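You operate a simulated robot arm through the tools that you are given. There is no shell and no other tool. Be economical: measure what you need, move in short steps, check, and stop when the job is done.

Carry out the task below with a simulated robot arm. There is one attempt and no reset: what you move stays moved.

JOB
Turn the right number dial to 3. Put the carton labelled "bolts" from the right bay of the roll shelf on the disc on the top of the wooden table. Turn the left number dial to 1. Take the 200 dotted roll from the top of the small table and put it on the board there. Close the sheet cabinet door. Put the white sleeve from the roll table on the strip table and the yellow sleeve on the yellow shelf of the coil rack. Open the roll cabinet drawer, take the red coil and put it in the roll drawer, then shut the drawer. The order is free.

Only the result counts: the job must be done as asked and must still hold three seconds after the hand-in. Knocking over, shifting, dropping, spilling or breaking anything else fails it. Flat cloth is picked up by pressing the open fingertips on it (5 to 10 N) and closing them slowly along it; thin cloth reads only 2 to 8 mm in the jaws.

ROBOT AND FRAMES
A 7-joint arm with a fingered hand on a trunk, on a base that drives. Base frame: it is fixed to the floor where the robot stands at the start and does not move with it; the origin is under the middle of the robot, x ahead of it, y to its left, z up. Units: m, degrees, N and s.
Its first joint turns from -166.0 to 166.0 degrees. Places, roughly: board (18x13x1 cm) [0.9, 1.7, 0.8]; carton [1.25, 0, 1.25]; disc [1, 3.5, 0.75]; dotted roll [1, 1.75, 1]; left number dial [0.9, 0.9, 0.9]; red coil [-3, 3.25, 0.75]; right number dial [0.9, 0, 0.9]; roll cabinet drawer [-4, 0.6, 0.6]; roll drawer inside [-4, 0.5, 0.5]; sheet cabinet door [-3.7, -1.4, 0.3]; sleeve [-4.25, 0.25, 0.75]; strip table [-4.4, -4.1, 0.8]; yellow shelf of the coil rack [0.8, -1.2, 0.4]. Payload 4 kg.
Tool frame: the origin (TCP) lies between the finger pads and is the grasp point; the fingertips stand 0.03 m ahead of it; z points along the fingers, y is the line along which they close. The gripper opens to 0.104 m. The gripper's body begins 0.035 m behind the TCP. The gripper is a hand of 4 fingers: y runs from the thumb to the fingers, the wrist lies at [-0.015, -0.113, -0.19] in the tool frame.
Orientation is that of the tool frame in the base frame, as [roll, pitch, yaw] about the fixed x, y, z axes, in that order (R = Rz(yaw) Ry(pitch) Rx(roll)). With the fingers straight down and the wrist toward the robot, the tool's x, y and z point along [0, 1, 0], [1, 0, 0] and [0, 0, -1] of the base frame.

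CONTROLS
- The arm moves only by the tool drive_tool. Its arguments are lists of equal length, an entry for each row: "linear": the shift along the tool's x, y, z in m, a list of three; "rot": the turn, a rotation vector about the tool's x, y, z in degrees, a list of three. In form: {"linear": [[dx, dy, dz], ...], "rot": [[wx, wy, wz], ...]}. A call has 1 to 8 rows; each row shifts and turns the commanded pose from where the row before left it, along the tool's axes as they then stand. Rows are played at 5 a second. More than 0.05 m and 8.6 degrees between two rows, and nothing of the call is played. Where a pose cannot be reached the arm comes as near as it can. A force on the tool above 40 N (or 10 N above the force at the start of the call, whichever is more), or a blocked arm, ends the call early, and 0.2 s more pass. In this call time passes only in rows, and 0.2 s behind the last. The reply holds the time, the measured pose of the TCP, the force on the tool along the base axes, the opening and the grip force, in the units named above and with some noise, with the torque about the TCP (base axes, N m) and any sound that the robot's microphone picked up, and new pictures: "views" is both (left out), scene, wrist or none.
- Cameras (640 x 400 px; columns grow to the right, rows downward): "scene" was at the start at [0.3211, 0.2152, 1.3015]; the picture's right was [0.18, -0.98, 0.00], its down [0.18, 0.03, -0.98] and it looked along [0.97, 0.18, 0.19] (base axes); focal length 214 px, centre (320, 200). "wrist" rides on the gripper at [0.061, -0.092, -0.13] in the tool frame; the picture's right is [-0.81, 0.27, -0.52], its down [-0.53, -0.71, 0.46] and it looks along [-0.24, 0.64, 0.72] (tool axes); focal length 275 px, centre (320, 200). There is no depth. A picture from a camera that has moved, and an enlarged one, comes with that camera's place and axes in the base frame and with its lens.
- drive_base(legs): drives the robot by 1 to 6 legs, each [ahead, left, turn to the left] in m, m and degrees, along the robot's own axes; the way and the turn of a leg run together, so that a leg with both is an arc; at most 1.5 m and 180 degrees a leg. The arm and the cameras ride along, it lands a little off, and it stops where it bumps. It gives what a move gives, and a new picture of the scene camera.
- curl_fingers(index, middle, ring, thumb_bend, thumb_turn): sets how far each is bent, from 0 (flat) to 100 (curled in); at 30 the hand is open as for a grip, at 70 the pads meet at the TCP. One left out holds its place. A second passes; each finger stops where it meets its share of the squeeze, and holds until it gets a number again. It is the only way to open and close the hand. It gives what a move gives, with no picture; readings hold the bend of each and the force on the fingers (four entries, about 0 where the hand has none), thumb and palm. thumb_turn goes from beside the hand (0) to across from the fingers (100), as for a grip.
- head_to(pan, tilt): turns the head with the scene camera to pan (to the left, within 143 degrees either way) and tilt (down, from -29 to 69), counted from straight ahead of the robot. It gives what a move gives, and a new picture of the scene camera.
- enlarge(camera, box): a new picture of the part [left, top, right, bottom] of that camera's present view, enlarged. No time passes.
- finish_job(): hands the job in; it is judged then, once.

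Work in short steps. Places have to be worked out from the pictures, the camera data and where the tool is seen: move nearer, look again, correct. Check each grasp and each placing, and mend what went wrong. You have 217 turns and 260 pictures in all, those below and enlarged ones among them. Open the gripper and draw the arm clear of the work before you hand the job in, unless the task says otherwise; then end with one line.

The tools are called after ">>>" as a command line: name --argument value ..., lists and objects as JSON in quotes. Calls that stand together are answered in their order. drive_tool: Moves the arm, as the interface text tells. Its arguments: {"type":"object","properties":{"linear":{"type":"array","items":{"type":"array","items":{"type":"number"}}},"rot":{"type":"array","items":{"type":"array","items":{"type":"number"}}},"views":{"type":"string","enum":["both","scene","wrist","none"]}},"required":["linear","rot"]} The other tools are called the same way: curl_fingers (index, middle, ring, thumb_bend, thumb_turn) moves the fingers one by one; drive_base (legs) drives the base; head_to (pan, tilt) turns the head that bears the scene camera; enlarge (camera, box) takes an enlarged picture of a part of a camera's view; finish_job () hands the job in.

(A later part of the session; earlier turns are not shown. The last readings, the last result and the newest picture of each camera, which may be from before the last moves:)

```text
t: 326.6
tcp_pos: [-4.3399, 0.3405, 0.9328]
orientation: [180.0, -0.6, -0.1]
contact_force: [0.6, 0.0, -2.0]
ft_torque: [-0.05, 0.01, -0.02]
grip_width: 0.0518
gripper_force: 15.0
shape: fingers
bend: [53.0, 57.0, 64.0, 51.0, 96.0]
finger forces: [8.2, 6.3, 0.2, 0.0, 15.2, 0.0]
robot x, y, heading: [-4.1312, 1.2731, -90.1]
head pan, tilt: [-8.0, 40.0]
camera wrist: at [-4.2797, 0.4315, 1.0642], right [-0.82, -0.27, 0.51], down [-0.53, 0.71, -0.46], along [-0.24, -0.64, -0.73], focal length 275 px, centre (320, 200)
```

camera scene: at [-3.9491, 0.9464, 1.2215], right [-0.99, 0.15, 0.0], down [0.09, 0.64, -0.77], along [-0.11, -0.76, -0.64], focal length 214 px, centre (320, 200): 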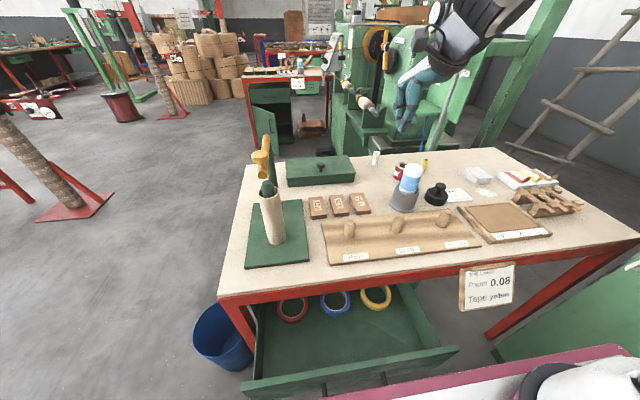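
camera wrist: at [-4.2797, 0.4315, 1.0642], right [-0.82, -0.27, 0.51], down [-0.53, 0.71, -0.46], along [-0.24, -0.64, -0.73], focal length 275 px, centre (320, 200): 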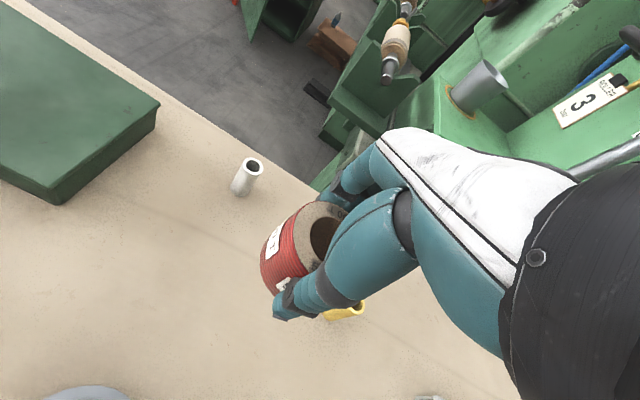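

Coil in hand. Raise, back off to (-3.93,1.63), then hover above the drawer gap.

>>> drive_tool --linear '[[0, 0, -0.05], [0, 0, -0.05], [0, 0, -0.05]]' --rot '[[0, 0, 0], [0, 0, 0], [0, 0, 0]]' --views "none"

>>> drive_base --legs '[[-0.36, 0, 0], [0, 0.2, 0]]'

>>> drive_tool --linear '[[0.04, -0.025, 0], [0.04, -0.02, 0], [0.02, -0.02, 0.02], [0, 0, 0.05], [0, 0, 0.05], [0, 0, 0.05]]' --rot '[[0, 0, 0], [0, 0, 0], [0, 0, 0], [0, 0, 0], [0, 0, 0], [0, 0, 0]]' --views "both"

```text
t: 327.4
tcp_pos: [-4.3416, 0.3391, 1.082]
orientation: [-179.9, -0.6, -0.1]
contact_force: [0.2, 0.1, -2.0]
ft_torque: [0.02, 0.02, 0.02]
grip_width: 0.0518
gripper_force: 15.0
shape: fingers
bend: [53.0, 57.0, 64.0, 51.0, 96.0]
finger forces: [8.3, 6.3, 0.1, 0.0, 15.1, 0.0]
robot x, y, heading: [-4.136, 1.2713, -90.1]
head pan, tilt: [-8.0, 40.0]
```

```text
t: 330.9
tcp_pos: [-4.1362, 0.6967, 1.0823]
orientation: [179.9, -0.6, 0.0]
contact_force: [-0.4, 0.5, -2.2]
ft_torque: [0.02, 0.0, -0.01]
grip_width: 0.0518
gripper_force: 14.6
shape: fingers
bend: [53.0, 57.0, 64.0, 51.0, 96.0]
finger forces: [8.2, 6.3, 0.1, 0.0, 15.2, 0.1]
robot x, y, heading: [-3.9353, 1.6296, -90.2]
head pan, tilt: [-8.0, 40.0]
camera scene: at [-3.7469, 1.3052, 1.2215], right [-0.99, 0.14, 0.0], down [0.09, 0.64, -0.77], along [-0.11, -0.76, -0.64], focal length 214 px, centre (320, 200)
```

scene: 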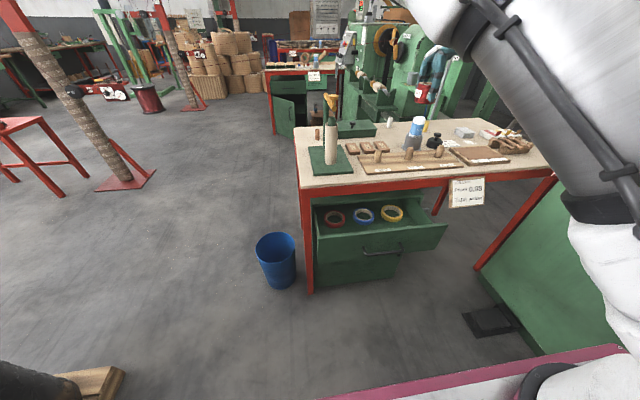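

```text
t: 332.3
tcp_pos: [-4.0351, 0.7616, 0.9159]
orientation: [179.9, -0.6, 0.1]
contact_force: [-0.1, 0.1, -1.8]
ft_torque: [-0.07, 0.01, -0.01]
grip_width: 0.0515
gripper_force: 14.5
shape: fingers
bend: [53.0, 57.0, 64.0, 51.0, 96.0]
finger forces: [8.1, 6.2, 0.1, 0.1, 14.9, 0.0]
robot x, y, heading: [-3.9331, 1.6296, -90.0]
head pan, tilt: [-8.0, 40.0]
camera scene: at [-3.7469, 1.3054, 1.2215], right [-0.99, 0.14, 0.0], down [0.09, 0.64, -0.77], along [-0.11, -0.76, -0.64], focal length 214 px, centre (320, 200)
camera wrist: at [-3.9758, 0.8548, 1.0461], right [-0.82, -0.28, 0.51], down [-0.53, 0.71, -0.46], along [-0.24, -0.65, -0.73], focal length 275 px, centre (320, 200)
```

scene: 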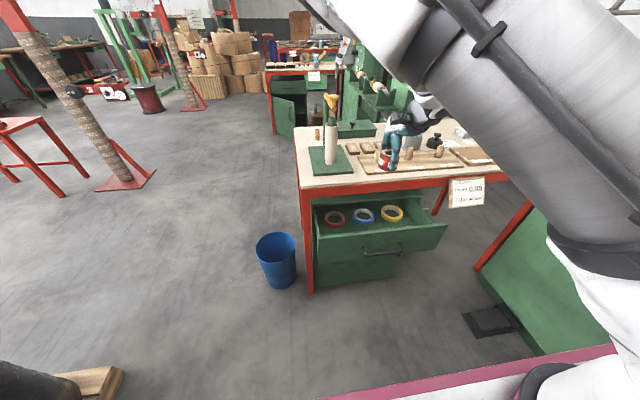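
wrist: 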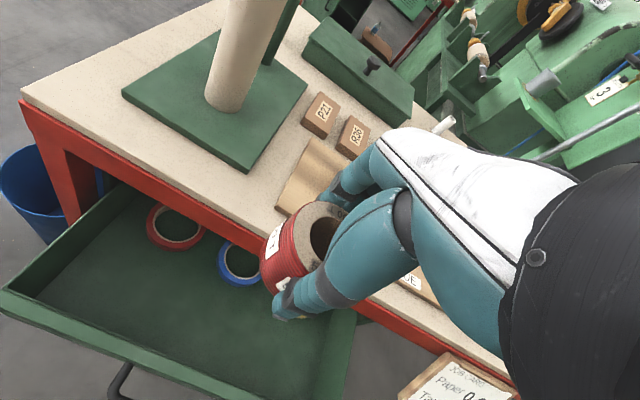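

Good view: table edge y≈0.71, drawer panel y≈0.84. Shift 1.5 cm toward the panel and lower to just above it.

>>> drive_tool --linear '[[0, -0.014, 0.045], [0, 0, 0.05], [0, 0, 0.05], [0, 0, 0.045]]' --rot '[[0, 0, 0], [0, 0, 0], [0, 0, 0], [0, 0, 0]]' --views "both"

```text
t: 333.3
tcp_pos: [-4.0343, 0.7764, 0.7237]
orientation: [179.9, -0.6, 0.0]
contact_force: [0.7, -0.4, -1.5]
ft_torque: [0.0, 0.01, -0.01]
grip_width: 0.0514
gripper_force: 14.5
shape: fingers
bend: [53.0, 57.0, 64.0, 51.0, 96.0]
finger forces: [8.2, 6.3, 0.0, 0.0, 14.8, 0.0]
robot x, y, heading: [-3.9324, 1.6285, -90.3]
head pan, tilt: [-8.0, 40.0]
camera scene: at [-3.7469, 1.3053, 1.2215], right [-0.99, 0.14, 0.0], down [0.09, 0.64, -0.77], along [-0.11, -0.76, -0.64], focal length 214 px, centre (320, 200)
camera wrist: at [-3.9742, 0.8677, 0.855], right [-0.82, -0.27, 0.51], down [-0.53, 0.71, -0.46], along [-0.24, -0.65, -0.73], focal length 275 px, centre (320, 200)
```

scene: 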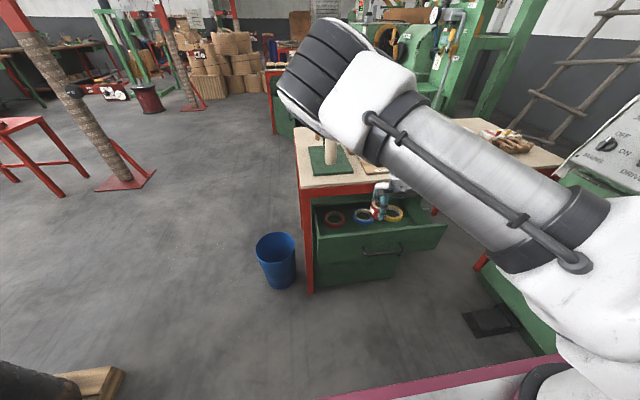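
wrist: 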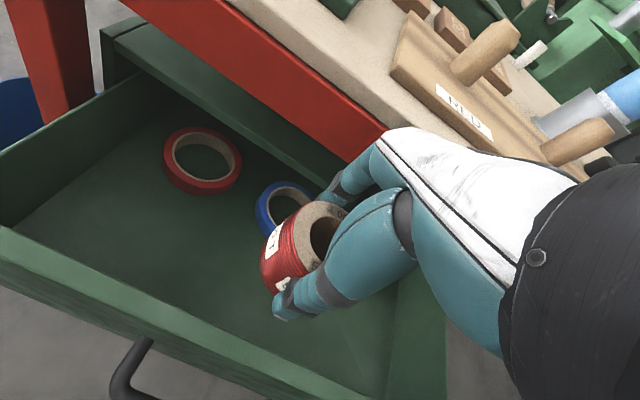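

Clear of rings and rail; lower straight into the drawer until contact.

>>> drive_tool --linear '[[0, 0, 0.03], [0, 0, 0.03], [0, 0, 0.03], [0, 0, 0.02], [0, 0, 0.01], [0, 0, 0.01], [0, 0, 0.01]]' --rot '[[0, 0, 0], [0, 0, 0], [0, 0, 0], [0, 0, 0], [0, 0, 0], [0, 0, 0], [0, 0, 0]]' --views "wrist"

```text
t: 334.9
tcp_pos: [-4.0298, 0.7752, 0.5826]
orientation: [179.9, -0.6, 0.0]
contact_force: [-0.3, -0.6, -1.8]
ft_torque: [0.04, 0.0, 0.04]
grip_width: 0.0512
gripper_force: 14.7
shape: fingers
bend: [53.0, 57.0, 64.0, 51.0, 96.0]
finger forces: [8.1, 6.2, 0.1, 0.1, 15.7, 0.0]
robot x, y, heading: [-3.9296, 1.6329, -90.2]
head pan, tilt: [-8.0, 40.0]
camera wrist: at [-3.9718, 0.867, 0.7145], right [-0.82, -0.28, 0.51], down [-0.53, 0.71, -0.46], along [-0.24, -0.65, -0.73], focal length 275 px, centre (320, 200)
```

wrist: 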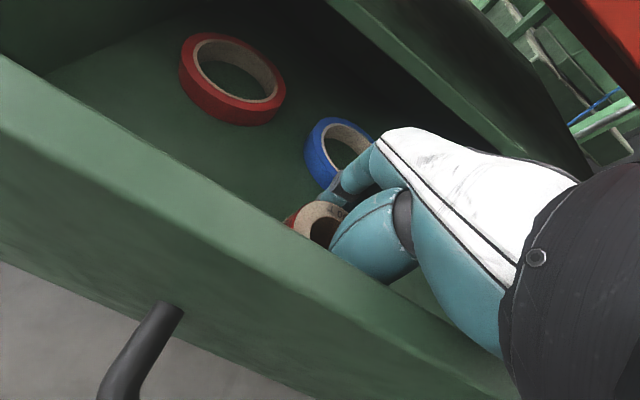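

Inside the drawer. Continue lowering in small steps.

>>> drive_tool --linear '[[0, -0.003, 0.006], [0, 0, 0.006], [0, 0, 0.005], [0, 0, 0.005], [0, 0, 0.004], [0, 0, 0.004]]' --rot '[[0, 0, 0], [0, 0, 0], [0, 0, 0], [0, 0, 0], [0, 0, 0], [0, 0, 0]]' --views "none"

```text
t: 335.6
tcp_pos: [-4.0296, 0.7718, 0.5768]
orientation: [179.2, -0.7, 0.2]
contact_force: [2.7, -0.2, 13.4]
ft_torque: [0.92, 0.47, -0.11]
grip_width: 0.0512
gripper_force: 14.5
shape: fingers
bend: [53.0, 57.0, 64.0, 51.0, 96.0]
finger forces: [8.0, 6.3, 0.0, 0.0, 14.8, 0.0]
robot x, y, heading: [-3.9341, 1.6295, -90.0]
head pan, tilt: [-8.0, 40.0]
stopped in row 3: the force on the tool passed its limit at 50 N (the readings are from after the stop); the commanded pose is now the measured one
```

The wrist touched the drawer panel's top (finger forces unchanged). Raise slightly, tilt the wrist up 8°, and lower again.

>>> drive_tool --linear '[[0, 0, -0.006], [0, 0, 0], [0, 0, 0], [0, 0, 0.006], [0, 0, 0.006], [0, 0, 0.005], [0, 0, 0.005], [0, 0, 0.004]]' --rot '[[0, 0, 0], [5, 0, 0], [5, 0, 0], [0, 0, 0], [0, 0, 0], [0, 0, 0], [0, 0, 0], [0, 0, 0]]' --views "none"

```text
t: 337.2
tcp_pos: [-4.0322, 0.7736, 0.5638]
orientation: [-171.2, -0.7, 0.1]
contact_force: [-0.2, -0.1, 20.5]
ft_torque: [-0.41, 0.06, -0.05]
grip_width: 0.0519
gripper_force: 21.3
shape: fingers
bend: [52.0, 56.0, 64.0, 55.0, 95.0]
finger forces: [9.7, 8.6, 0.0, 0.0, 25.0, 0.1]
robot x, y, heading: [-3.9309, 1.6261, -89.7]
head pan, tilt: [-8.0, 40.0]
stopped in row 8: the force on the tool passed its limit at 44 N (the readings are from after the stop); the commanded pose is now the measured one
```

Now the coil itself touches the drawer floor. Release and lift out.

>>> drive_tool --linear '[[0, 0, -0.003]]' --rot '[[0, 0, 0]]' --views "none"

>>> curl_fingers --index 45 --middle 45 --ring 45 --thumb_bend 43

>>> drive_tool --linear '[[0, 0, -0.02], [0, 0, -0.03], [0, 0, -0.04], [0, 0, -0.05], [0, 0, -0.05], [0, 0, -0.05]]' --rot '[[0, 0, 0], [0, 0, 0], [0, 0, 0], [-5, 0, 0], [-5, 0, 0], [0, 0, 0]]' --views "wrist"

```text
t: 337.6
tcp_pos: [-4.0305, 0.7746, 0.5655]
orientation: [-170.9, -0.8, 0.1]
contact_force: [-0.3, -1.8, 10.4]
ft_torque: [-0.35, 0.02, 0.0]
grip_width: 0.052
gripper_force: 18.1
shape: fingers
bend: [52.0, 56.0, 64.0, 55.0, 95.0]
finger forces: [9.7, 8.1, 0.2, 0.1, 18.2, 0.0]
robot x, y, heading: [-3.9334, 1.6308, -90.1]
head pan, tilt: [-8.0, 40.0]
```

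```text
t: 338.6
tcp_pos: [-4.03, 0.7757, 0.5638]
orientation: [-170.9, -0.7, 0.1]
contact_force: [0.9, -0.2, -0.9]
ft_torque: [-0.1, 0.01, -0.03]
grip_width: 0.0641
gripper_force: 1.9
shape: fingers
bend: [45.0, 46.0, 45.0, 45.0, 97.0]
finger forces: [0.0, 1.0, 0.0, 0.0, 2.3, 0.1]
robot x, y, heading: [-3.9335, 1.6301, -90.0]
head pan, tilt: [-8.0, 40.0]
```

```text
t: 340.0
tcp_pos: [-4.033, 0.747, 0.8072]
orientation: [178.7, -0.7, 0.0]
contact_force: [0.4, 7.1, 10.1]
ft_torque: [-0.25, 0.12, -0.08]
grip_width: 0.0632
gripper_force: 5.4
shape: fingers
bend: [48.0, 48.0, 47.0, 43.0, 97.0]
finger forces: [2.5, 5.9, 3.4, 0.0, 0.0, 0.0]
robot x, y, heading: [-3.9326, 1.6281, -89.9]
head pan, tilt: [-8.0, 40.0]
camera wrist: at [-3.9746, 0.8424, 0.9358], right [-0.82, -0.26, 0.51], down [-0.53, 0.7, -0.48], along [-0.23, -0.66, -0.71], focal length 275 px, centre (320, 200)
```

wrist: 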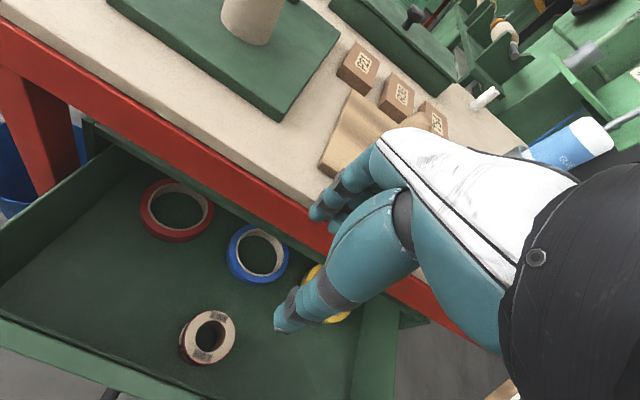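

Coil stands in the drawer. The fingertips are brushing the table edge; move outward now.

>>> drive_tool --linear '[[0, -0.03, 0], [0, -0.04, 0], [0, -0.03, -0.03], [0, 0, -0.05]]' --rot '[[0, 0, 0], [0, 0, 0], [0, 0, 0], [0, 0, 0]]' --views "none"

>>> enlarge --camera "scene" --box '[280, 100, 520, 300]'

```text
t: 341.0
tcp_pos: [-4.0345, 0.8508, 0.8812]
orientation: [179.0, -0.6, 0.2]
contact_force: [-0.4, -0.5, -1.3]
ft_torque: [0.0, 0.0, 0.03]
grip_width: 0.0672
gripper_force: 0.0
shape: fingers
bend: [45.0, 45.0, 45.0, 43.0, 97.0]
finger forces: [0.1, 0.1, 0.0, 0.1, 0.0, 0.2]
robot x, y, heading: [-3.9314, 1.6291, -90.0]
head pan, tilt: [-8.0, 40.0]
```

```text
2.00 times, centred on (400, 200) of scene
camera zoom: at [-3.7466, 1.305, 1.2214], right [-0.99, 0.14, 0.0], down [0.09, 0.64, -0.77], along [-0.11, -0.76, -0.64], focal length 429 px, centre (160, 200)
```

zoom: 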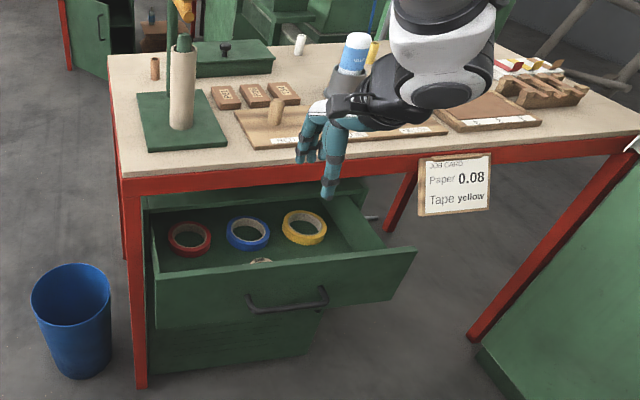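

Everything is in place. Now close the drawer: back the hand off, make a fist, tilt forward 40° and lower in front of the handle.

>>> drive_tool --linear '[[0, -0.045, 0], [0, -0.045, 0], [0, -0.045, 0], [0, 0, 0], [0, 0, 0], [0, 0, 0], [0, 0, 0], [0, 0, 0]]' --rot '[[0, 0, 0], [0, 0, 0], [0, 0, 0], [-8, 0, 0], [-8, 0, 0], [-8, 0, 0], [-8, 0, 0], [-8, 0, 0]]' --views "none"

>>> curl_fingers --index 74 --middle 74 --ring 74 --thumb_bend 68

>>> drive_tool --linear '[[0, -0.031, 0.035], [0, -0.031, 0.035], [0, -0.031, 0.035], [0, -0.031, 0.035], [0, -0.031, 0.035], [0, -0.031, 0.035]]' --rot '[[0, 0, 0], [0, 0, 0], [0, 0, 0], [0, 0, 0], [0, 0, 0], [0, 0, 0]]' --views "scene"

```text
t: 342.8
tcp_pos: [-4.0434, 0.8556, 0.8779]
orientation: [138.9, -0.6, 0.0]
contact_force: [0.3, 0.0, 0.1]
ft_torque: [-0.01, -0.01, 0.02]
grip_width: 0.0677
gripper_force: 0.2
shape: fingers
bend: [45.0, 45.0, 45.0, 43.0, 97.0]
finger forces: [0.0, 0.0, 0.0, 0.0, 0.0, 0.0]
out of reach, approached as far as the arm can: row 2, 3, 4, 5, 6, 7, 8
robot x, y, heading: [-3.9342, 1.6322, -90.2]
head pan, tilt: [-8.0, 40.0]
```

```text
t: 343.8
tcp_pos: [-4.0424, 0.8553, 0.8791]
orientation: [139.0, -0.7, 0.1]
contact_force: [0.7, -0.6, 0.5]
ft_torque: [0.01, 0.03, -0.01]
grip_width: 0.0
gripper_force: 0.1
shape: fingers
bend: [74.0, 74.0, 74.0, 67.0, 97.0]
finger forces: [0.0, 0.0, 0.1, 0.1, 0.0, 0.0]
robot x, y, heading: [-3.9299, 1.6334, -90.0]
head pan, tilt: [-8.0, 40.0]
```

```text
t: 345.2
tcp_pos: [-4.043, 0.8192, 0.6918]
orientation: [139.4, -0.6, 0.2]
contact_force: [0.0, -0.4, -0.1]
ft_torque: [-0.01, 0.04, 0.01]
grip_width: 0.0002
gripper_force: 0.1
shape: fingers
bend: [74.0, 74.0, 74.0, 67.0, 97.0]
finger forces: [0.0, 0.1, 0.1, 0.1, 0.0, 0.0]
out of reach, approached as far as the arm can: row 4, 5, 6
robot x, y, heading: [-3.9349, 1.6327, -90.1]
head pan, tilt: [-8.0, 40.0]
camera scene: at [-3.7468, 1.3053, 1.2215], right [-0.99, 0.14, 0.0], down [0.09, 0.64, -0.77], along [-0.11, -0.76, -0.64], focal length 214 px, centre (320, 200)
```

scene: 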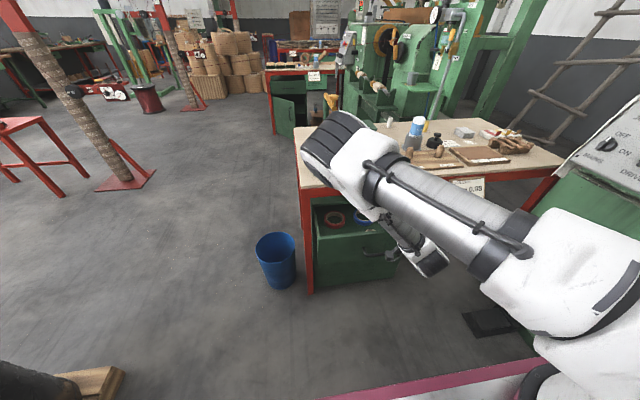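

I need more distance: back the base 0.2 m, then lower to handle height.

>>> drive_base --legs '[[-0.2, 0, 0]]'

>>> drive_tool --linear '[[0, -0.031, 0.035], [0, -0.031, 0.035]]' --rot '[[0, 0, 0], [0, 0, 0]]' --views "none"

```text
t: 346.8
tcp_pos: [-4.0432, 1.0195, 0.6912]
orientation: [139.3, -0.6, 0.1]
contact_force: [-0.3, 0.3, -0.5]
ft_torque: [-0.03, -0.01, -0.03]
grip_width: 0.0
gripper_force: 0.1
shape: fingers
bend: [74.0, 74.0, 74.0, 67.0, 97.0]
finger forces: [0.0, 0.0, 0.0, 0.0, 0.1, 0.0]
robot x, y, heading: [-3.9358, 1.8308, -89.9]
head pan, tilt: [-8.0, 40.0]
camera scene: at [-3.7464, 1.5045, 1.2215], right [-0.99, 0.14, 0.0], down [0.09, 0.64, -0.77], along [-0.11, -0.76, -0.64], focal length 214 px, centre (320, 200)
```

scene: 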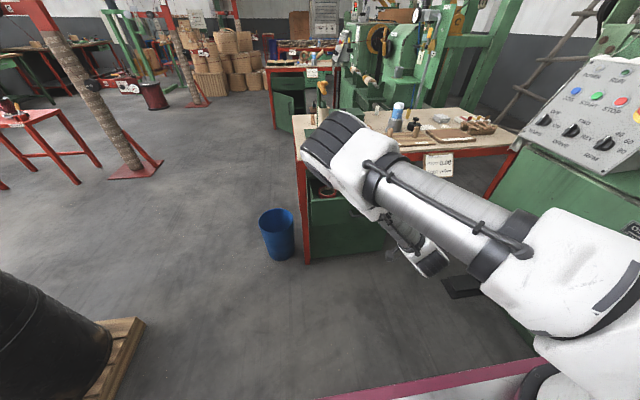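

```text
t: 347.4
tcp_pos: [-4.0428, 1.0061, 0.6859]
orientation: [139.2, -0.6, 0.0]
contact_force: [0.3, 0.1, 0.2]
ft_torque: [0.0, -0.03, 0.0]
grip_width: 0.0001
gripper_force: 0.1
shape: fingers
bend: [74.0, 74.0, 74.0, 67.0, 97.0]
finger forces: [0.0, 0.0, 0.0, 0.0, 0.1, 0.0]
out of reach, approached as far as the arm can: row 1, 2
robot x, y, heading: [-3.9307, 1.8286, -90.1]
head pan, tilt: [-8.0, 40.0]
```

Too folded at that tilt; reduce the tilt to ~18° and lower to z≈0.61.

>>> drive_tool --linear '[[0, 0, 0], [0, 0, 0], [0, 0, 0], [0, -0.01, 0.03], [0, -0.01, 0.03], [0, -0.005, 0.015]]' --rot '[[7.5, 0, 0], [7.5, 0, 0], [7.5, 0, 0], [0, 0, 0], [0, 0, 0], [0, 0, 0]]' --views "none"

```text
t: 348.8
tcp_pos: [-4.0423, 1.0047, 0.6074]
orientation: [161.8, -0.6, 0.1]
contact_force: [-0.1, 1.1, 0.9]
ft_torque: [-0.02, 0.01, -0.02]
grip_width: 0.0
gripper_force: 0.1
shape: fingers
bend: [74.0, 74.0, 74.0, 67.0, 97.0]
finger forces: [0.0, 0.0, 0.1, 0.0, 0.1, 0.0]
robot x, y, heading: [-3.9297, 1.8293, -90.0]
head pan, tilt: [-8.0, 40.0]
```

Push the drawer shut: drive the base ahead 0.2 m, then finish with the arm.

>>> drive_base --legs '[[0.2, 0, 0]]'

>>> drive_tool --linear '[[0, 0.02, 0.006], [0, 0.015, 0.005], [0, 0.01, 0.003], [0, 0.01, 0.003], [0, 0.01, 0.003], [0, 0.008, 0.0026]]' --rot '[[0, 0, 0], [0, 0, 0], [0, 0, 0], [0, 0, 0], [0, 0, 0], [0, 0, 0]]' --views "none"

```text
t: 350.4
tcp_pos: [-4.0421, 0.803, 0.6079]
orientation: [161.8, -0.6, 0.1]
contact_force: [0.9, 0.2, -0.7]
ft_torque: [-0.01, 0.03, -0.01]
grip_width: 0.0
gripper_force: 0.0
shape: fingers
bend: [74.0, 74.0, 74.0, 67.0, 97.0]
finger forces: [0.1, 0.0, 0.1, 0.0, 0.1, 0.0]
robot x, y, heading: [-3.9332, 1.6248, -89.8]
head pan, tilt: [-8.0, 40.0]
camera scene: at [-3.7463, 1.3029, 1.2215], right [-0.99, 0.14, 0.0], down [0.09, 0.64, -0.77], along [-0.11, -0.76, -0.64], focal length 214 px, centre (320, 200)
```

scene: 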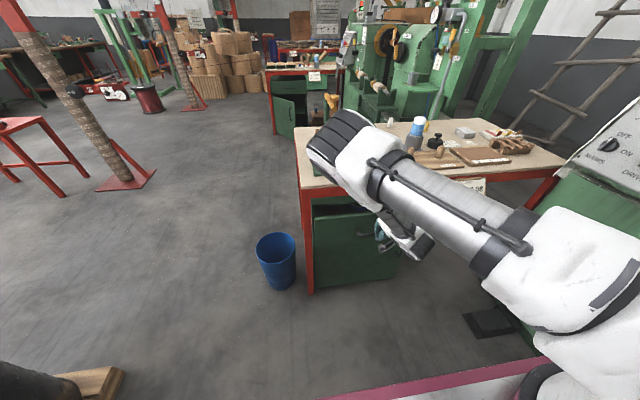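

```text
t: 351.8
tcp_pos: [-4.0432, 0.7285, 0.6084]
orientation: [161.8, -0.7, 0.1]
contact_force: [1.2, 10.8, 5.8]
ft_torque: [0.2, -0.04, -0.01]
grip_width: 0.0
gripper_force: 7.8
shape: fingers
bend: [75.0, 75.0, 74.0, 65.0, 97.0]
finger forces: [11.7, 3.4, 0.0, 0.0, 0.1, 0.1]
robot x, y, heading: [-3.9346, 1.6252, -89.8]
head pan, tilt: [-8.0, 40.0]
```

Resistance of ~11 N — likely shut. Back away 15 cm and inspect.

>>> drive_tool --linear '[[0, 0.005, 0.002], [0, -0.02, -0.006], [0, -0.04, -0.01], [0, -0.04, -0.01]]' --rot '[[0, 0, 0], [0, 0, 0], [0, 0, 0], [0, 0, 0]]' --views "none"

>>> drive_base --legs '[[-0.35, 0, 0]]'

>>> drive_tool --linear '[[0, 0.0, -0.04], [0, 0.01, -0.045], [0, 0.01, -0.045], [0, 0.01, -0.045], [0, 0.01, -0.045], [0, 0.01, -0.045], [0, 0.01, -0.045], [0, 0.01, -0.045]]' --rot '[[3, 0, 0], [3, 0, 0], [3, 0, 0], [3, 0, 0], [3, 0, 0], [3, 0, 0], [0, 0, 0], [0, 0, 0]]' --views "scene"

```text
t: 352.8
tcp_pos: [-4.0428, 0.8231, 0.6047]
orientation: [161.9, -0.7, 0.2]
contact_force: [1.1, 0.1, -0.4]
ft_torque: [0.0, -0.01, -0.02]
grip_width: 0.0
gripper_force: 0.1
shape: fingers
bend: [74.0, 74.0, 74.0, 66.0, 97.0]
finger forces: [0.0, 0.0, 0.1, 0.0, 0.0, 0.0]
out of reach, approached as far as the arm can: row 4
robot x, y, heading: [-3.9318, 1.6327, -89.8]
head pan, tilt: [-8.0, 40.0]
```

```text
t: 355.1
tcp_pos: [-4.0407, 1.1708, 0.6045]
orientation: [161.9, -0.6, 0.3]
contact_force: [0.2, 0.7, 0.2]
ft_torque: [0.03, 0.01, -0.03]
grip_width: 0.0
gripper_force: 0.0
shape: fingers
bend: [74.0, 74.0, 74.0, 66.0, 97.0]
finger forces: [0.0, 0.0, 0.0, 0.0, 0.0, 0.1]
robot x, y, heading: [-3.9324, 1.9744, -89.6]
head pan, tilt: [-8.0, 40.0]
camera scene: at [-3.7456, 1.6515, 1.2215], right [-0.99, 0.14, 0.0], down [0.09, 0.64, -0.77], along [-0.11, -0.76, -0.64], focal length 214 px, centre (320, 200)
```

scene: 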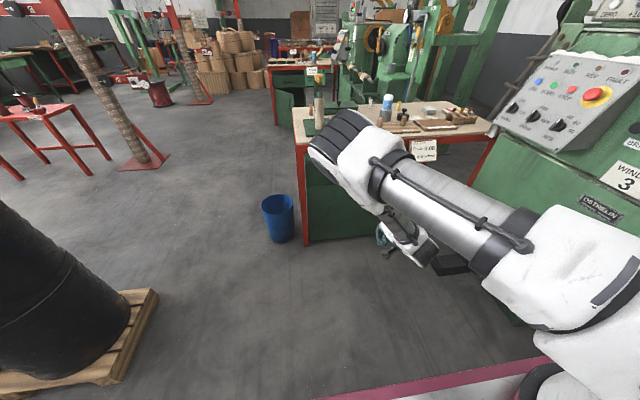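

```text
t: 356.9
tcp_pos: [-4.0448, 1.151, 0.9614]
orientation: [179.9, -0.6, 0.4]
contact_force: [-0.9, 0.6, -0.8]
ft_torque: [-0.01, 0.01, 0.01]
grip_width: 0.0001
gripper_force: 0.0
shape: fingers
bend: [74.0, 74.0, 74.0, 66.0, 97.0]
finger forces: [0.0, 0.0, 0.0, 0.0, 0.1, 0.1]
robot x, y, heading: [-3.9361, 1.9741, -89.9]
head pan, tilt: [-8.0, 40.0]
camera scene: at [-3.7456, 1.6513, 1.2214], right [-0.99, 0.14, 0.0], down [0.09, 0.64, -0.77], along [-0.11, -0.76, -0.64], focal length 214 px, centre (320, 200)
```

scene: 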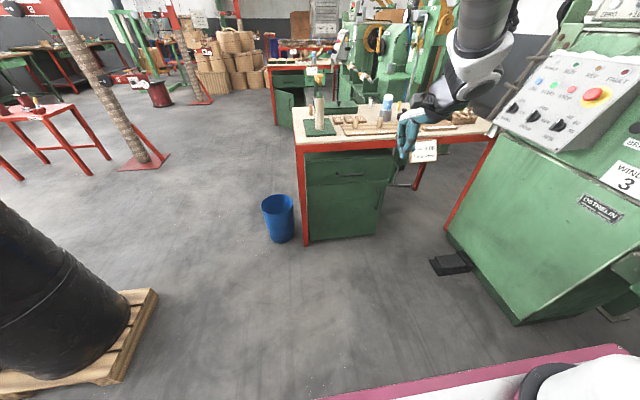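

>>> enlarge --camera "scene" --box '[290, 120, 410, 220]'

```text
4.00 times, centred on (350, 170) of scene
camera zoom: at [-3.7456, 1.6513, 1.2214], right [-0.99, 0.14, 0.0], down [0.09, 0.64, -0.77], along [-0.11, -0.76, -0.64], focal length 858 px, centre (200, 320)
```

zoom: 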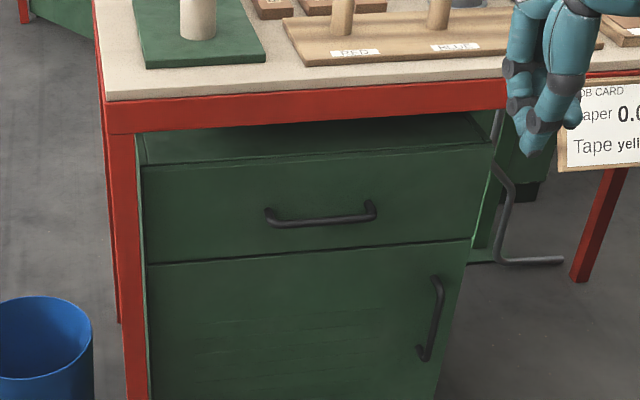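

Drawer is shut flush. Now the yellow sleeve: raise the hand and drive back to the roll table.

>>> drive_tool --linear '[[0, 0, -0.05], [0, 0, -0.05], [0, 0, -0.05]]' --rot '[[0, 0, 0], [0, 0, 0], [0, 0, 0]]' --views "none"

>>> drive_base --legs '[[0.4, -0.2, 0], [0.46, 0, 0]]'

>>> curl_fingers --index 44 --middle 44 --ring 44 --thumb_bend 42

```text
t: 357.7
tcp_pos: [-4.0494, 1.15, 1.1131]
orientation: [179.8, -0.6, 0.3]
contact_force: [-0.6, 0.5, -0.1]
ft_torque: [0.0, 0.03, -0.01]
grip_width: 0.0
gripper_force: 0.1
shape: fingers
bend: [74.0, 74.0, 74.0, 66.0, 97.0]
finger forces: [0.0, 0.0, 0.0, 0.0, 0.1, 0.0]
robot x, y, heading: [-3.9346, 1.976, -89.9]
head pan, tilt: [-8.0, 40.0]
```

```text
t: 362.7
tcp_pos: [-4.2481, 0.2903, 1.1135]
orientation: [179.9, -0.6, 0.4]
contact_force: [-0.6, 0.2, 0.4]
ft_torque: [0.03, 0.01, -0.02]
grip_width: 0.0
gripper_force: 0.0
shape: fingers
bend: [74.0, 74.0, 74.0, 66.0, 97.0]
finger forces: [0.0, 0.1, 0.1, 0.0, 0.0, 0.0]
robot x, y, heading: [-4.1337, 1.1151, -90.1]
head pan, tilt: [-8.0, 40.0]
camera scene: at [-3.945, 0.7907, 1.2215], right [-0.99, 0.14, 0.0], down [0.09, 0.64, -0.77], along [-0.11, -0.76, -0.64], focal length 214 px, centre (320, 200)
```

scene: 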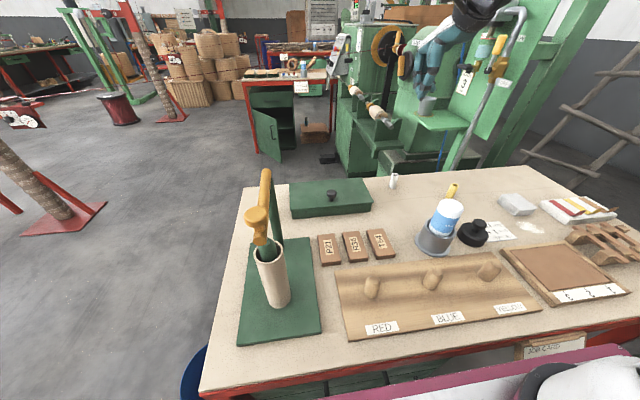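

```text
t: 363.7
tcp_pos: [-4.2477, 0.289, 1.1135]
orientation: [179.9, -0.6, 0.3]
contact_force: [-0.2, 0.3, 0.7]
ft_torque: [0.03, -0.06, 0.0]
grip_width: 0.0695
gripper_force: 0.0
shape: fingers
bend: [44.0, 44.0, 44.0, 42.0, 97.0]
finger forces: [0.1, 0.0, 0.1, 0.1, 0.1, 0.1]
robot x, y, heading: [-4.1321, 1.1137, -89.7]
head pan, tilt: [-8.0, 40.0]
```

Move above the yellow sleeve (-4.452,0.311) and lower to z≈0.96 for a look.

>>> drive_tool --linear '[[-0.041, -0.004, 0], [-0.041, -0.004, 0], [-0.041, -0.004, 0], [-0.041, -0.004, 0], [-0.04, -0.004, 0], [0, 0, 0.05], [0, 0, 0.05], [0, 0, 0.05]]' --rot '[[0, 0, 0], [0, 0, 0], [0, 0, 0], [0, 0, 0], [0, 0, 0], [0, 0, 0], [0, 0, 0], [0, 0, 0]]' --views "wrist"

```text
t: 365.5
tcp_pos: [-4.4509, 0.3089, 0.9594]
orientation: [179.9, -0.6, 0.3]
contact_force: [-0.1, 1.3, 1.0]
ft_torque: [-0.01, 0.0, 0.0]
grip_width: 0.0698
gripper_force: 0.1
shape: fingers
bend: [44.0, 44.0, 44.0, 42.0, 97.0]
finger forces: [0.0, 0.1, 0.0, 0.0, 0.0, 0.0]
robot x, y, heading: [-4.1326, 1.112, -89.5]
head pan, tilt: [-8.0, 40.0]
camera wrist: at [-4.3917, 0.4022, 1.0912], right [-0.81, -0.28, 0.51], down [-0.53, 0.71, -0.46], along [-0.23, -0.65, -0.73], focal length 275 px, centre (320, 200)
```

wrist: 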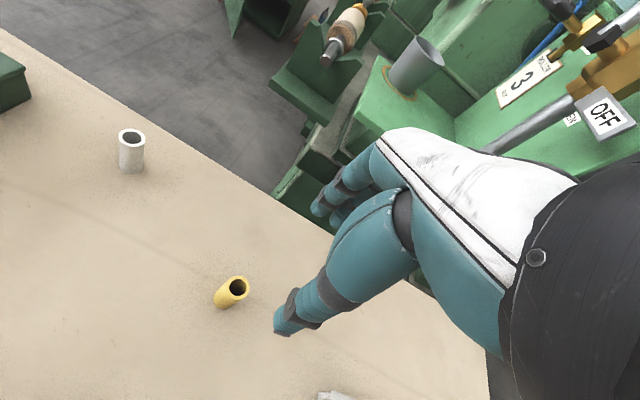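

Yellow sleeve at (-4.435,0.313), upright, ⌀≈0.022. Align, descend to z≈0.812 and pinch.

>>> drive_tool --linear '[[0.015, -0.004, 0.045], [0, 0, 0.05], [0, 0, 0.03], [0, 0, 0.015], [0, 0, 0.006]]' --rot '[[0, 0, 0], [0, 0, 0], [0, 0, 0], [0, 0, 0], [0, 0, 0]]' --views "wrist"

```text
t: 366.7
tcp_pos: [-4.4332, 0.3135, 0.814]
orientation: [179.8, -0.6, 0.3]
contact_force: [0.1, 0.8, 5.4]
ft_torque: [-0.23, 0.06, 0.01]
grip_width: 0.0696
gripper_force: 2.7
shape: fingers
bend: [44.0, 44.0, 44.0, 42.0, 97.0]
finger forces: [0.0, 5.7, 0.1, 0.0, 0.1, 0.1]
robot x, y, heading: [-4.1356, 1.1163, -90.0]
head pan, tilt: [-8.0, 40.0]
camera wrist: at [-4.3743, 0.4059, 0.9454], right [-0.81, -0.28, 0.51], down [-0.53, 0.71, -0.46], along [-0.23, -0.65, -0.72], focal length 275 px, centre (320, 200)
```

wrist: 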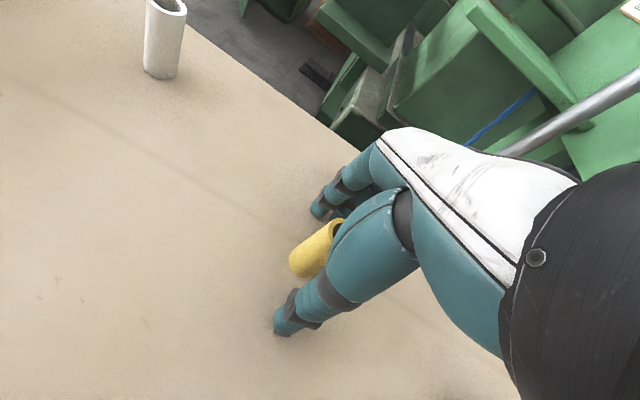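

Sleeve is between thumb and fingers; fingertip just touches the table. Raise 3 mm and close.

>>> drive_tool --linear '[[0, 0, -0.004]]' --rot '[[0, 0, 0]]' --views "none"

>>> curl_fingers --index 58 --middle 58 --ring 58 --thumb_bend 56

>>> curl_fingers --index 72 --middle 72 --ring 72 --thumb_bend 70

>>> drive_tool --linear '[[0, 0, -0.02], [0, 0, -0.03], [0, 0, -0.05]]' --rot '[[0, 0, 0], [0, 0, 0], [0, 0, 0]]' --views "wrist"

```text
t: 367.1
tcp_pos: [-4.4326, 0.3129, 0.8181]
orientation: [180.0, -0.7, 0.3]
contact_force: [0.0, -0.2, -0.7]
ft_torque: [-0.02, 0.0, 0.0]
grip_width: 0.0696
gripper_force: 0.0
shape: fingers
bend: [44.0, 44.0, 44.0, 42.0, 97.0]
finger forces: [0.0, 0.1, 0.0, 0.1, 0.0, 0.0]
robot x, y, heading: [-4.1319, 1.119, -90.1]
head pan, tilt: [-8.0, 40.0]
```

```text
t: 368.1
tcp_pos: [-4.4341, 0.3135, 0.8183]
orientation: [179.9, -0.6, 0.2]
contact_force: [-0.6, 0.5, 0.4]
ft_torque: [0.03, -0.04, 0.04]
grip_width: 0.0358
gripper_force: 0.0
shape: fingers
bend: [57.0, 57.0, 57.0, 56.0, 97.0]
finger forces: [0.0, 0.0, 0.0, 0.1, 0.0, 0.0]
robot x, y, heading: [-4.135, 1.1145, -89.9]
head pan, tilt: [-8.0, 40.0]
```

```text
t: 369.1
tcp_pos: [-4.4341, 0.3124, 0.8185]
orientation: [179.9, -0.6, 0.2]
contact_force: [0.6, -0.1, -0.6]
ft_torque: [-0.01, -0.02, -0.03]
grip_width: 0.0143
gripper_force: 7.6
shape: fingers
bend: [71.0, 71.0, 72.0, 64.0, 96.0]
finger forces: [4.7, 3.1, 0.1, 0.1, 7.5, 0.1]
robot x, y, heading: [-4.1333, 1.1149, -89.9]
head pan, tilt: [-8.0, 40.0]
```

```text
t: 369.9
tcp_pos: [-4.4344, 0.3129, 0.9179]
orientation: [179.9, -0.7, 0.4]
contact_force: [-0.8, -0.9, -0.1]
ft_torque: [0.0, 0.02, -0.05]
grip_width: 0.0138
gripper_force: 7.3
shape: fingers
bend: [71.0, 71.0, 72.0, 64.0, 96.0]
finger forces: [4.6, 3.2, 0.1, 0.0, 7.5, 0.0]
robot x, y, heading: [-4.1315, 1.1154, -89.8]
head pan, tilt: [-8.0, 40.0]
camera wrist: at [-4.376, 0.4055, 1.0494], right [-0.81, -0.28, 0.51], down [-0.53, 0.71, -0.46], along [-0.23, -0.65, -0.73], focal length 275 px, centre (320, 200)
```

wrist: 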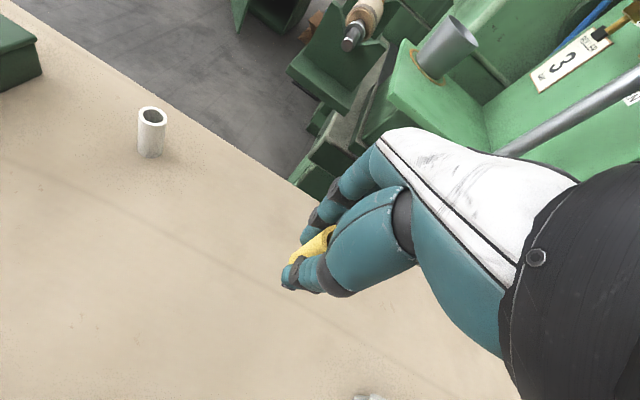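

Yellow sleeve held. Raise, then drive around toward the coil rack (north aisle, then east).

>>> drive_tool --linear '[[0, 0, -0.05], [0, 0, -0.05], [0, 0, -0.05], [0, 0, -0.05], [0.03, -0.035, 0], [0.03, -0.035, 0], [0.03, -0.035, 0], [0.03, -0.035, 0]]' --rot '[[0, 0, 0], [0, 0, 0], [0, 0, 0], [0, 0, 0], [0, 0, 0], [0, 0, 0], [0, 0, 0], [0, 0, 0]]' --views "none"

>>> drive_base --legs '[[-1.27, 0, 0], [0, 0, 90], [1.5, 0, 0], [1.5, 0, 0], [0.93, 0, 0], [0, 0, -90]]'

>>> drive_base --legs '[[1.5, 0, 0], [1.5, 0, 0], [0, 0, 90]]'

```text
t: 371.7
tcp_pos: [-4.3173, 0.4542, 1.1191]
orientation: [179.9, -0.7, 0.2]
contact_force: [-0.1, 0.3, -0.5]
ft_torque: [0.05, -0.04, 0.02]
grip_width: 0.0137
gripper_force: 7.4
shape: fingers
bend: [71.0, 71.0, 72.0, 64.0, 96.0]
finger forces: [4.5, 3.3, 0.0, 0.0, 7.1, 0.1]
robot x, y, heading: [-4.1304, 1.1178, -90.0]
head pan, tilt: [-8.0, 40.0]
```

```text
t: 404.3
tcp_pos: [-0.3768, 1.8167, 1.1186]
orientation: [179.9, -0.6, 1.6]
contact_force: [0.3, 0.0, 0.5]
ft_torque: [-0.02, 0.05, 0.0]
grip_width: 0.013
gripper_force: 6.1
shape: fingers
bend: [71.0, 71.0, 72.0, 64.0, 96.0]
finger forces: [3.8, 2.9, 0.0, 0.0, 5.9, 0.0]
robot x, y, heading: [-0.2062, 2.4837, -88.6]
head pan, tilt: [-8.0, 40.0]
camera scene: at [-0.0124, 2.1634, 1.2215], right [-0.99, 0.11, 0.0], down [0.07, 0.64, -0.77], along [-0.09, -0.76, -0.64], focal length 214 px, centre (320, 200)
```

scene: 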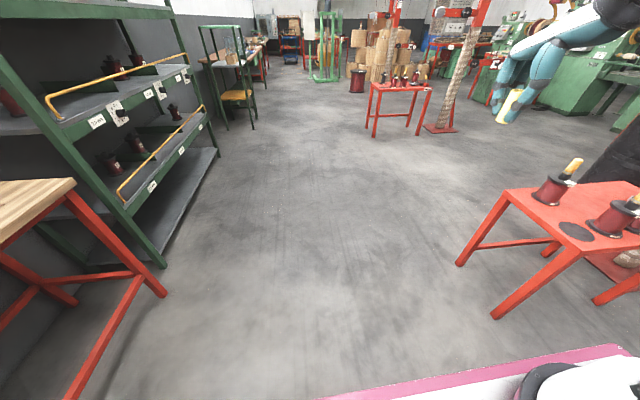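

```text
t: 422.6
tcp_pos: [0.5031, -0.7029, 1.1201]
orientation: [179.9, -0.6, 90.7]
contact_force: [-0.9, 0.8, -0.5]
ft_torque: [-0.06, -0.01, 0.01]
grip_width: 0.0122
gripper_force: 6.2
shape: fingers
bend: [71.0, 71.0, 72.0, 64.0, 96.0]
finger forces: [3.8, 2.8, 0.0, 0.0, 5.6, 0.0]
robot x, y, heading: [-0.157, -0.5249, 0.5]
head pan, tilt: [-8.0, 40.0]
camera scene: at [0.1624, -0.3315, 1.2215], right [-0.13, -0.99, 0.0], down [-0.64, 0.08, -0.77], along [0.76, -0.1, -0.64], focal length 214 px, centre (320, 200)
```

scene: 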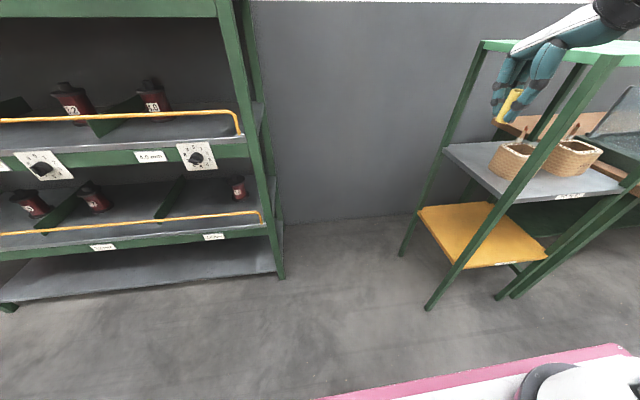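

The yellow shelf spans x 0.60–0.96, y −1.0…−1.43, z≈0.42 under a grey shelf (z≈0.76). Position in front of it, then lower the hand outside the rack.

>>> drive_base --legs '[[-0.1, -0.5, -0.5]]'

>>> drive_tool --linear '[[0, 0, 0.05], [0, 0, 0.05], [0, 0, 0.05], [0, 0, 0.05], [0, 0, 0.05], [0, 0, 0.05], [0, -0.005, 0.045], [0, -0.01, 0.045]]' --rot '[[0, 0, 0], [0, 0, 0], [0, 0, 0], [0, 0, 0], [0, 0, 0], [0, 0, 0], [-7, 0, 0], [-7, 0, 0]]' --views "scene"

```text
t: 425.6
tcp_pos: [0.404, -1.2079, 1.1199]
orientation: [179.9, -0.6, 90.2]
contact_force: [0.0, -0.4, -0.2]
ft_torque: [-0.01, -0.01, 0.0]
grip_width: 0.0126
gripper_force: 6.4
shape: fingers
bend: [71.0, 71.0, 72.0, 64.0, 96.0]
finger forces: [3.8, 2.8, 0.0, 0.0, 5.7, 0.2]
robot x, y, heading: [-0.2565, -1.0197, 0.1]
head pan, tilt: [-8.0, 40.0]
camera scene: at [0.0661, -0.8326, 1.2215], right [-0.14, -0.99, 0.0], down [-0.64, 0.09, -0.77], along [0.76, -0.11, -0.64], focal length 214 px, centre (320, 200)
```

scene: 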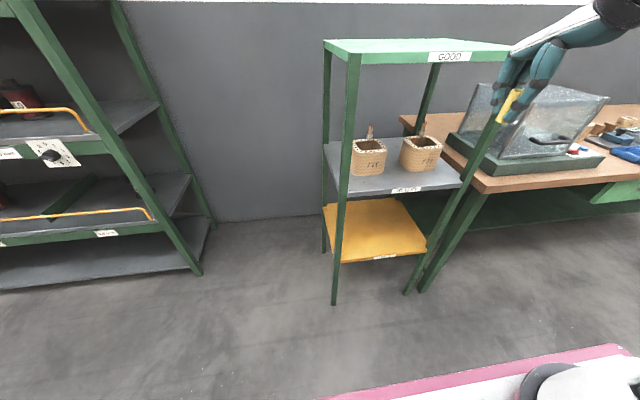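

```text
t: 427.4
tcp_pos: [0.4182, -1.2122, 0.727]
orientation: [165.9, -0.6, 90.2]
contact_force: [0.3, 0.2, 0.5]
ft_torque: [0.02, -0.03, 0.0]
grip_width: 0.0117
gripper_force: 5.8
shape: fingers
bend: [71.0, 71.0, 72.0, 64.0, 96.0]
finger forces: [3.7, 3.0, 0.0, 0.0, 5.4, 0.1]
out of reach, approached as far as the arm can: row 4, 5, 7
robot x, y, heading: [-0.2582, -1.021, 0.4]
head pan, tilt: [-8.0, 40.0]
camera scene: at [0.0658, -0.8323, 1.2215], right [-0.14, -0.99, 0.0], down [-0.64, 0.09, -0.77], along [0.76, -0.11, -0.64], focal length 214 px, centre (320, 200)
```

scene: 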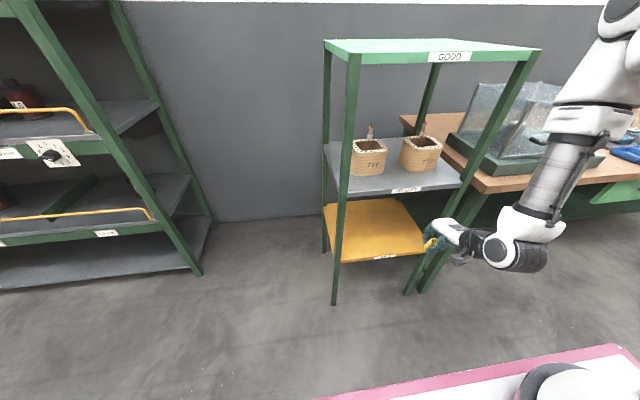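

Shelf geometry confirmed (z=0.42, front edge x=0.584, y −1.01…−1.40). Continue lowering to z≈0.55.

>>> drive_tool --linear '[[0, -0.011, 0.044], [0, -0.011, 0.044], [0, -0.011, 0.044], [0, -0.011, 0.044]]' --rot '[[0, 0, 0], [0, 0, 0], [0, 0, 0], [0, 0, 0]]' --views "none"

```text
t: 428.4
tcp_pos: [0.4203, -1.2116, 0.5461]
orientation: [165.8, -0.6, 90.1]
contact_force: [-0.9, 0.4, -0.2]
ft_torque: [0.02, -0.02, 0.01]
grip_width: 0.0115
gripper_force: 6.7
shape: fingers
bend: [71.0, 71.0, 72.0, 64.0, 96.0]
finger forces: [3.6, 2.9, 0.0, 0.0, 5.3, 0.1]
robot x, y, heading: [-0.2563, -1.0214, 0.2]
head pan, tilt: [-8.0, 40.0]
```

Reached z=0.546. Drive the base ahead 0.26 m so the sleeve comes over the shelf.

>>> drive_base --legs '[[0.26, 0, 0]]'

>>> drive_tool --linear '[[0, -0.007, 0.029], [0, -0.005, 0.019], [0, -0.0025, 0.01]]' --rot '[[0, 0, 0], [0, 0, 0], [0, 0, 0]]' --views "wrist"

```text
t: 430.3
tcp_pos: [0.6424, -1.2072, 0.5466]
orientation: [167.9, -1.5, 89.8]
contact_force: [-0.7, -0.2, -0.3]
ft_torque: [-0.01, -0.02, 0.0]
grip_width: 0.0116
gripper_force: 6.2
shape: fingers
bend: [71.0, 71.0, 72.0, 64.0, 96.0]
finger forces: [4.0, 3.3, 0.0, 0.0, 5.7, 0.1]
robot x, y, heading: [-0.0045, -1.0217, -0.0]
head pan, tilt: [-8.0, 40.0]
camera scene: at [0.3069, -0.8343, 1.224], right [-0.14, -0.99, 0.0], down [-0.63, 0.09, -0.77], along [0.76, -0.11, -0.64], focal length 214 px, centre (320, 200)
```

scene: 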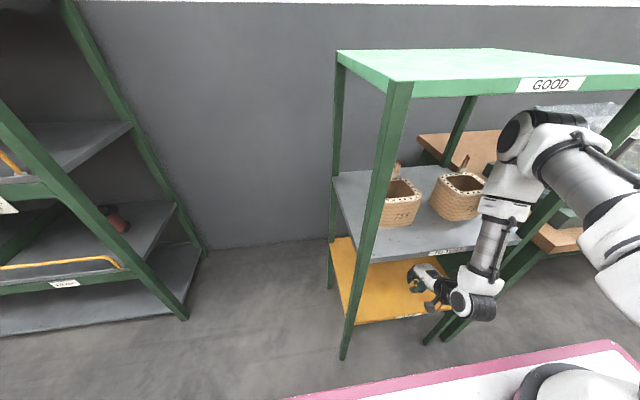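

```text
t: 431.3
tcp_pos: [0.6266, -1.2242, 0.4838]
orientation: [169.7, -1.8, 88.7]
contact_force: [-0.4, 0.0, -1.0]
ft_torque: [-0.02, 0.01, -0.03]
grip_width: 0.0112
gripper_force: 6.4
shape: fingers
bend: [71.0, 71.0, 72.0, 64.0, 96.0]
finger forces: [3.9, 3.4, 0.0, 0.0, 6.1, 0.0]
robot x, y, heading: [-0.0169, -1.0345, -0.9]
head pan, tilt: [-8.0, 40.0]
stopped in row 3: the arm was blocked; the commanded pose is now the measured one
camera wrist: at [0.5143, -1.1625, 0.5989], right [0.16, -0.83, 0.53], down [-0.63, -0.5, -0.59], along [0.76, -0.24, -0.6], focal length 275 px, centre (320, 200)
```

wrist: 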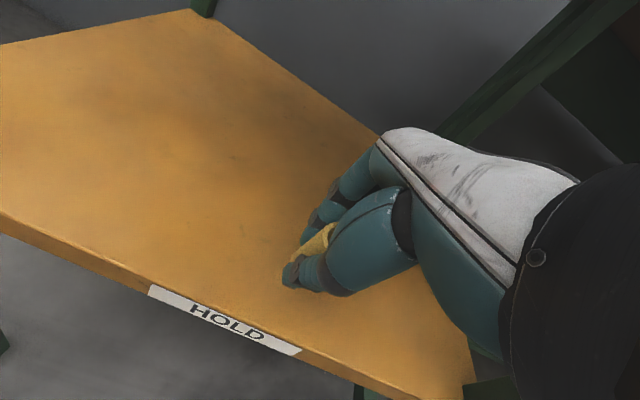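

The forearm is touching the grey shelf's edge. Tilt the hand a bit (moves the wrist back), then lower to contact.

>>> drive_tool --linear '[[0, 0, 0], [0, 0, 0], [0, -0.001, 0.005], [0, -0.001, 0.005], [0, -0.001, 0.004], [0, -0.001, 0.004]]' --rot '[[-5, 0, 0], [-4, 0, 0], [0, 0, 0], [0, 0, 0], [0, 0, 0], [0, 0, 0]]' --views "wrist"

```text
t: 432.9
tcp_pos: [0.6433, -1.2414, 0.4541]
orientation: [160.4, -1.5, 87.6]
contact_force: [-18.2, 0.3, 70.7]
ft_torque: [0.5, -0.18, 0.29]
grip_width: 0.0087
gripper_force: 52.6
shape: fingers
bend: [71.0, 73.0, 72.0, 77.0, 92.0]
finger forces: [12.1, 29.8, 0.1, 0.0, 63.0, 0.1]
robot x, y, heading: [-0.0281, -1.0385, -2.2]
head pan, tilt: [-8.0, 40.0]
stopped in row 6: the arm was blocked; the commanded pose is now the measured one
camera wrist: at [0.5176, -1.1784, 0.5486], right [0.05, -0.83, 0.56], down [-0.54, -0.49, -0.68], along [0.84, -0.27, -0.47], focal length 275 px, centre (320, 200)
```

wrist: 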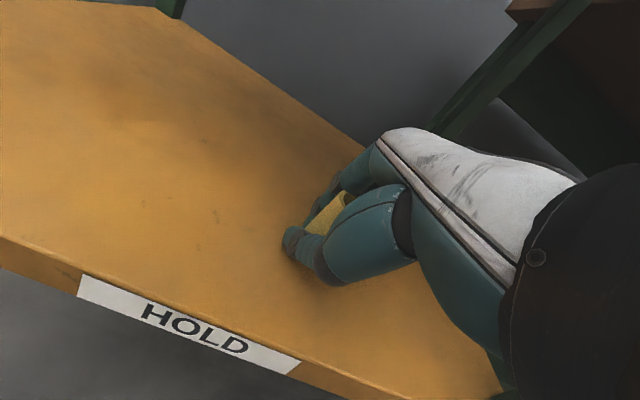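

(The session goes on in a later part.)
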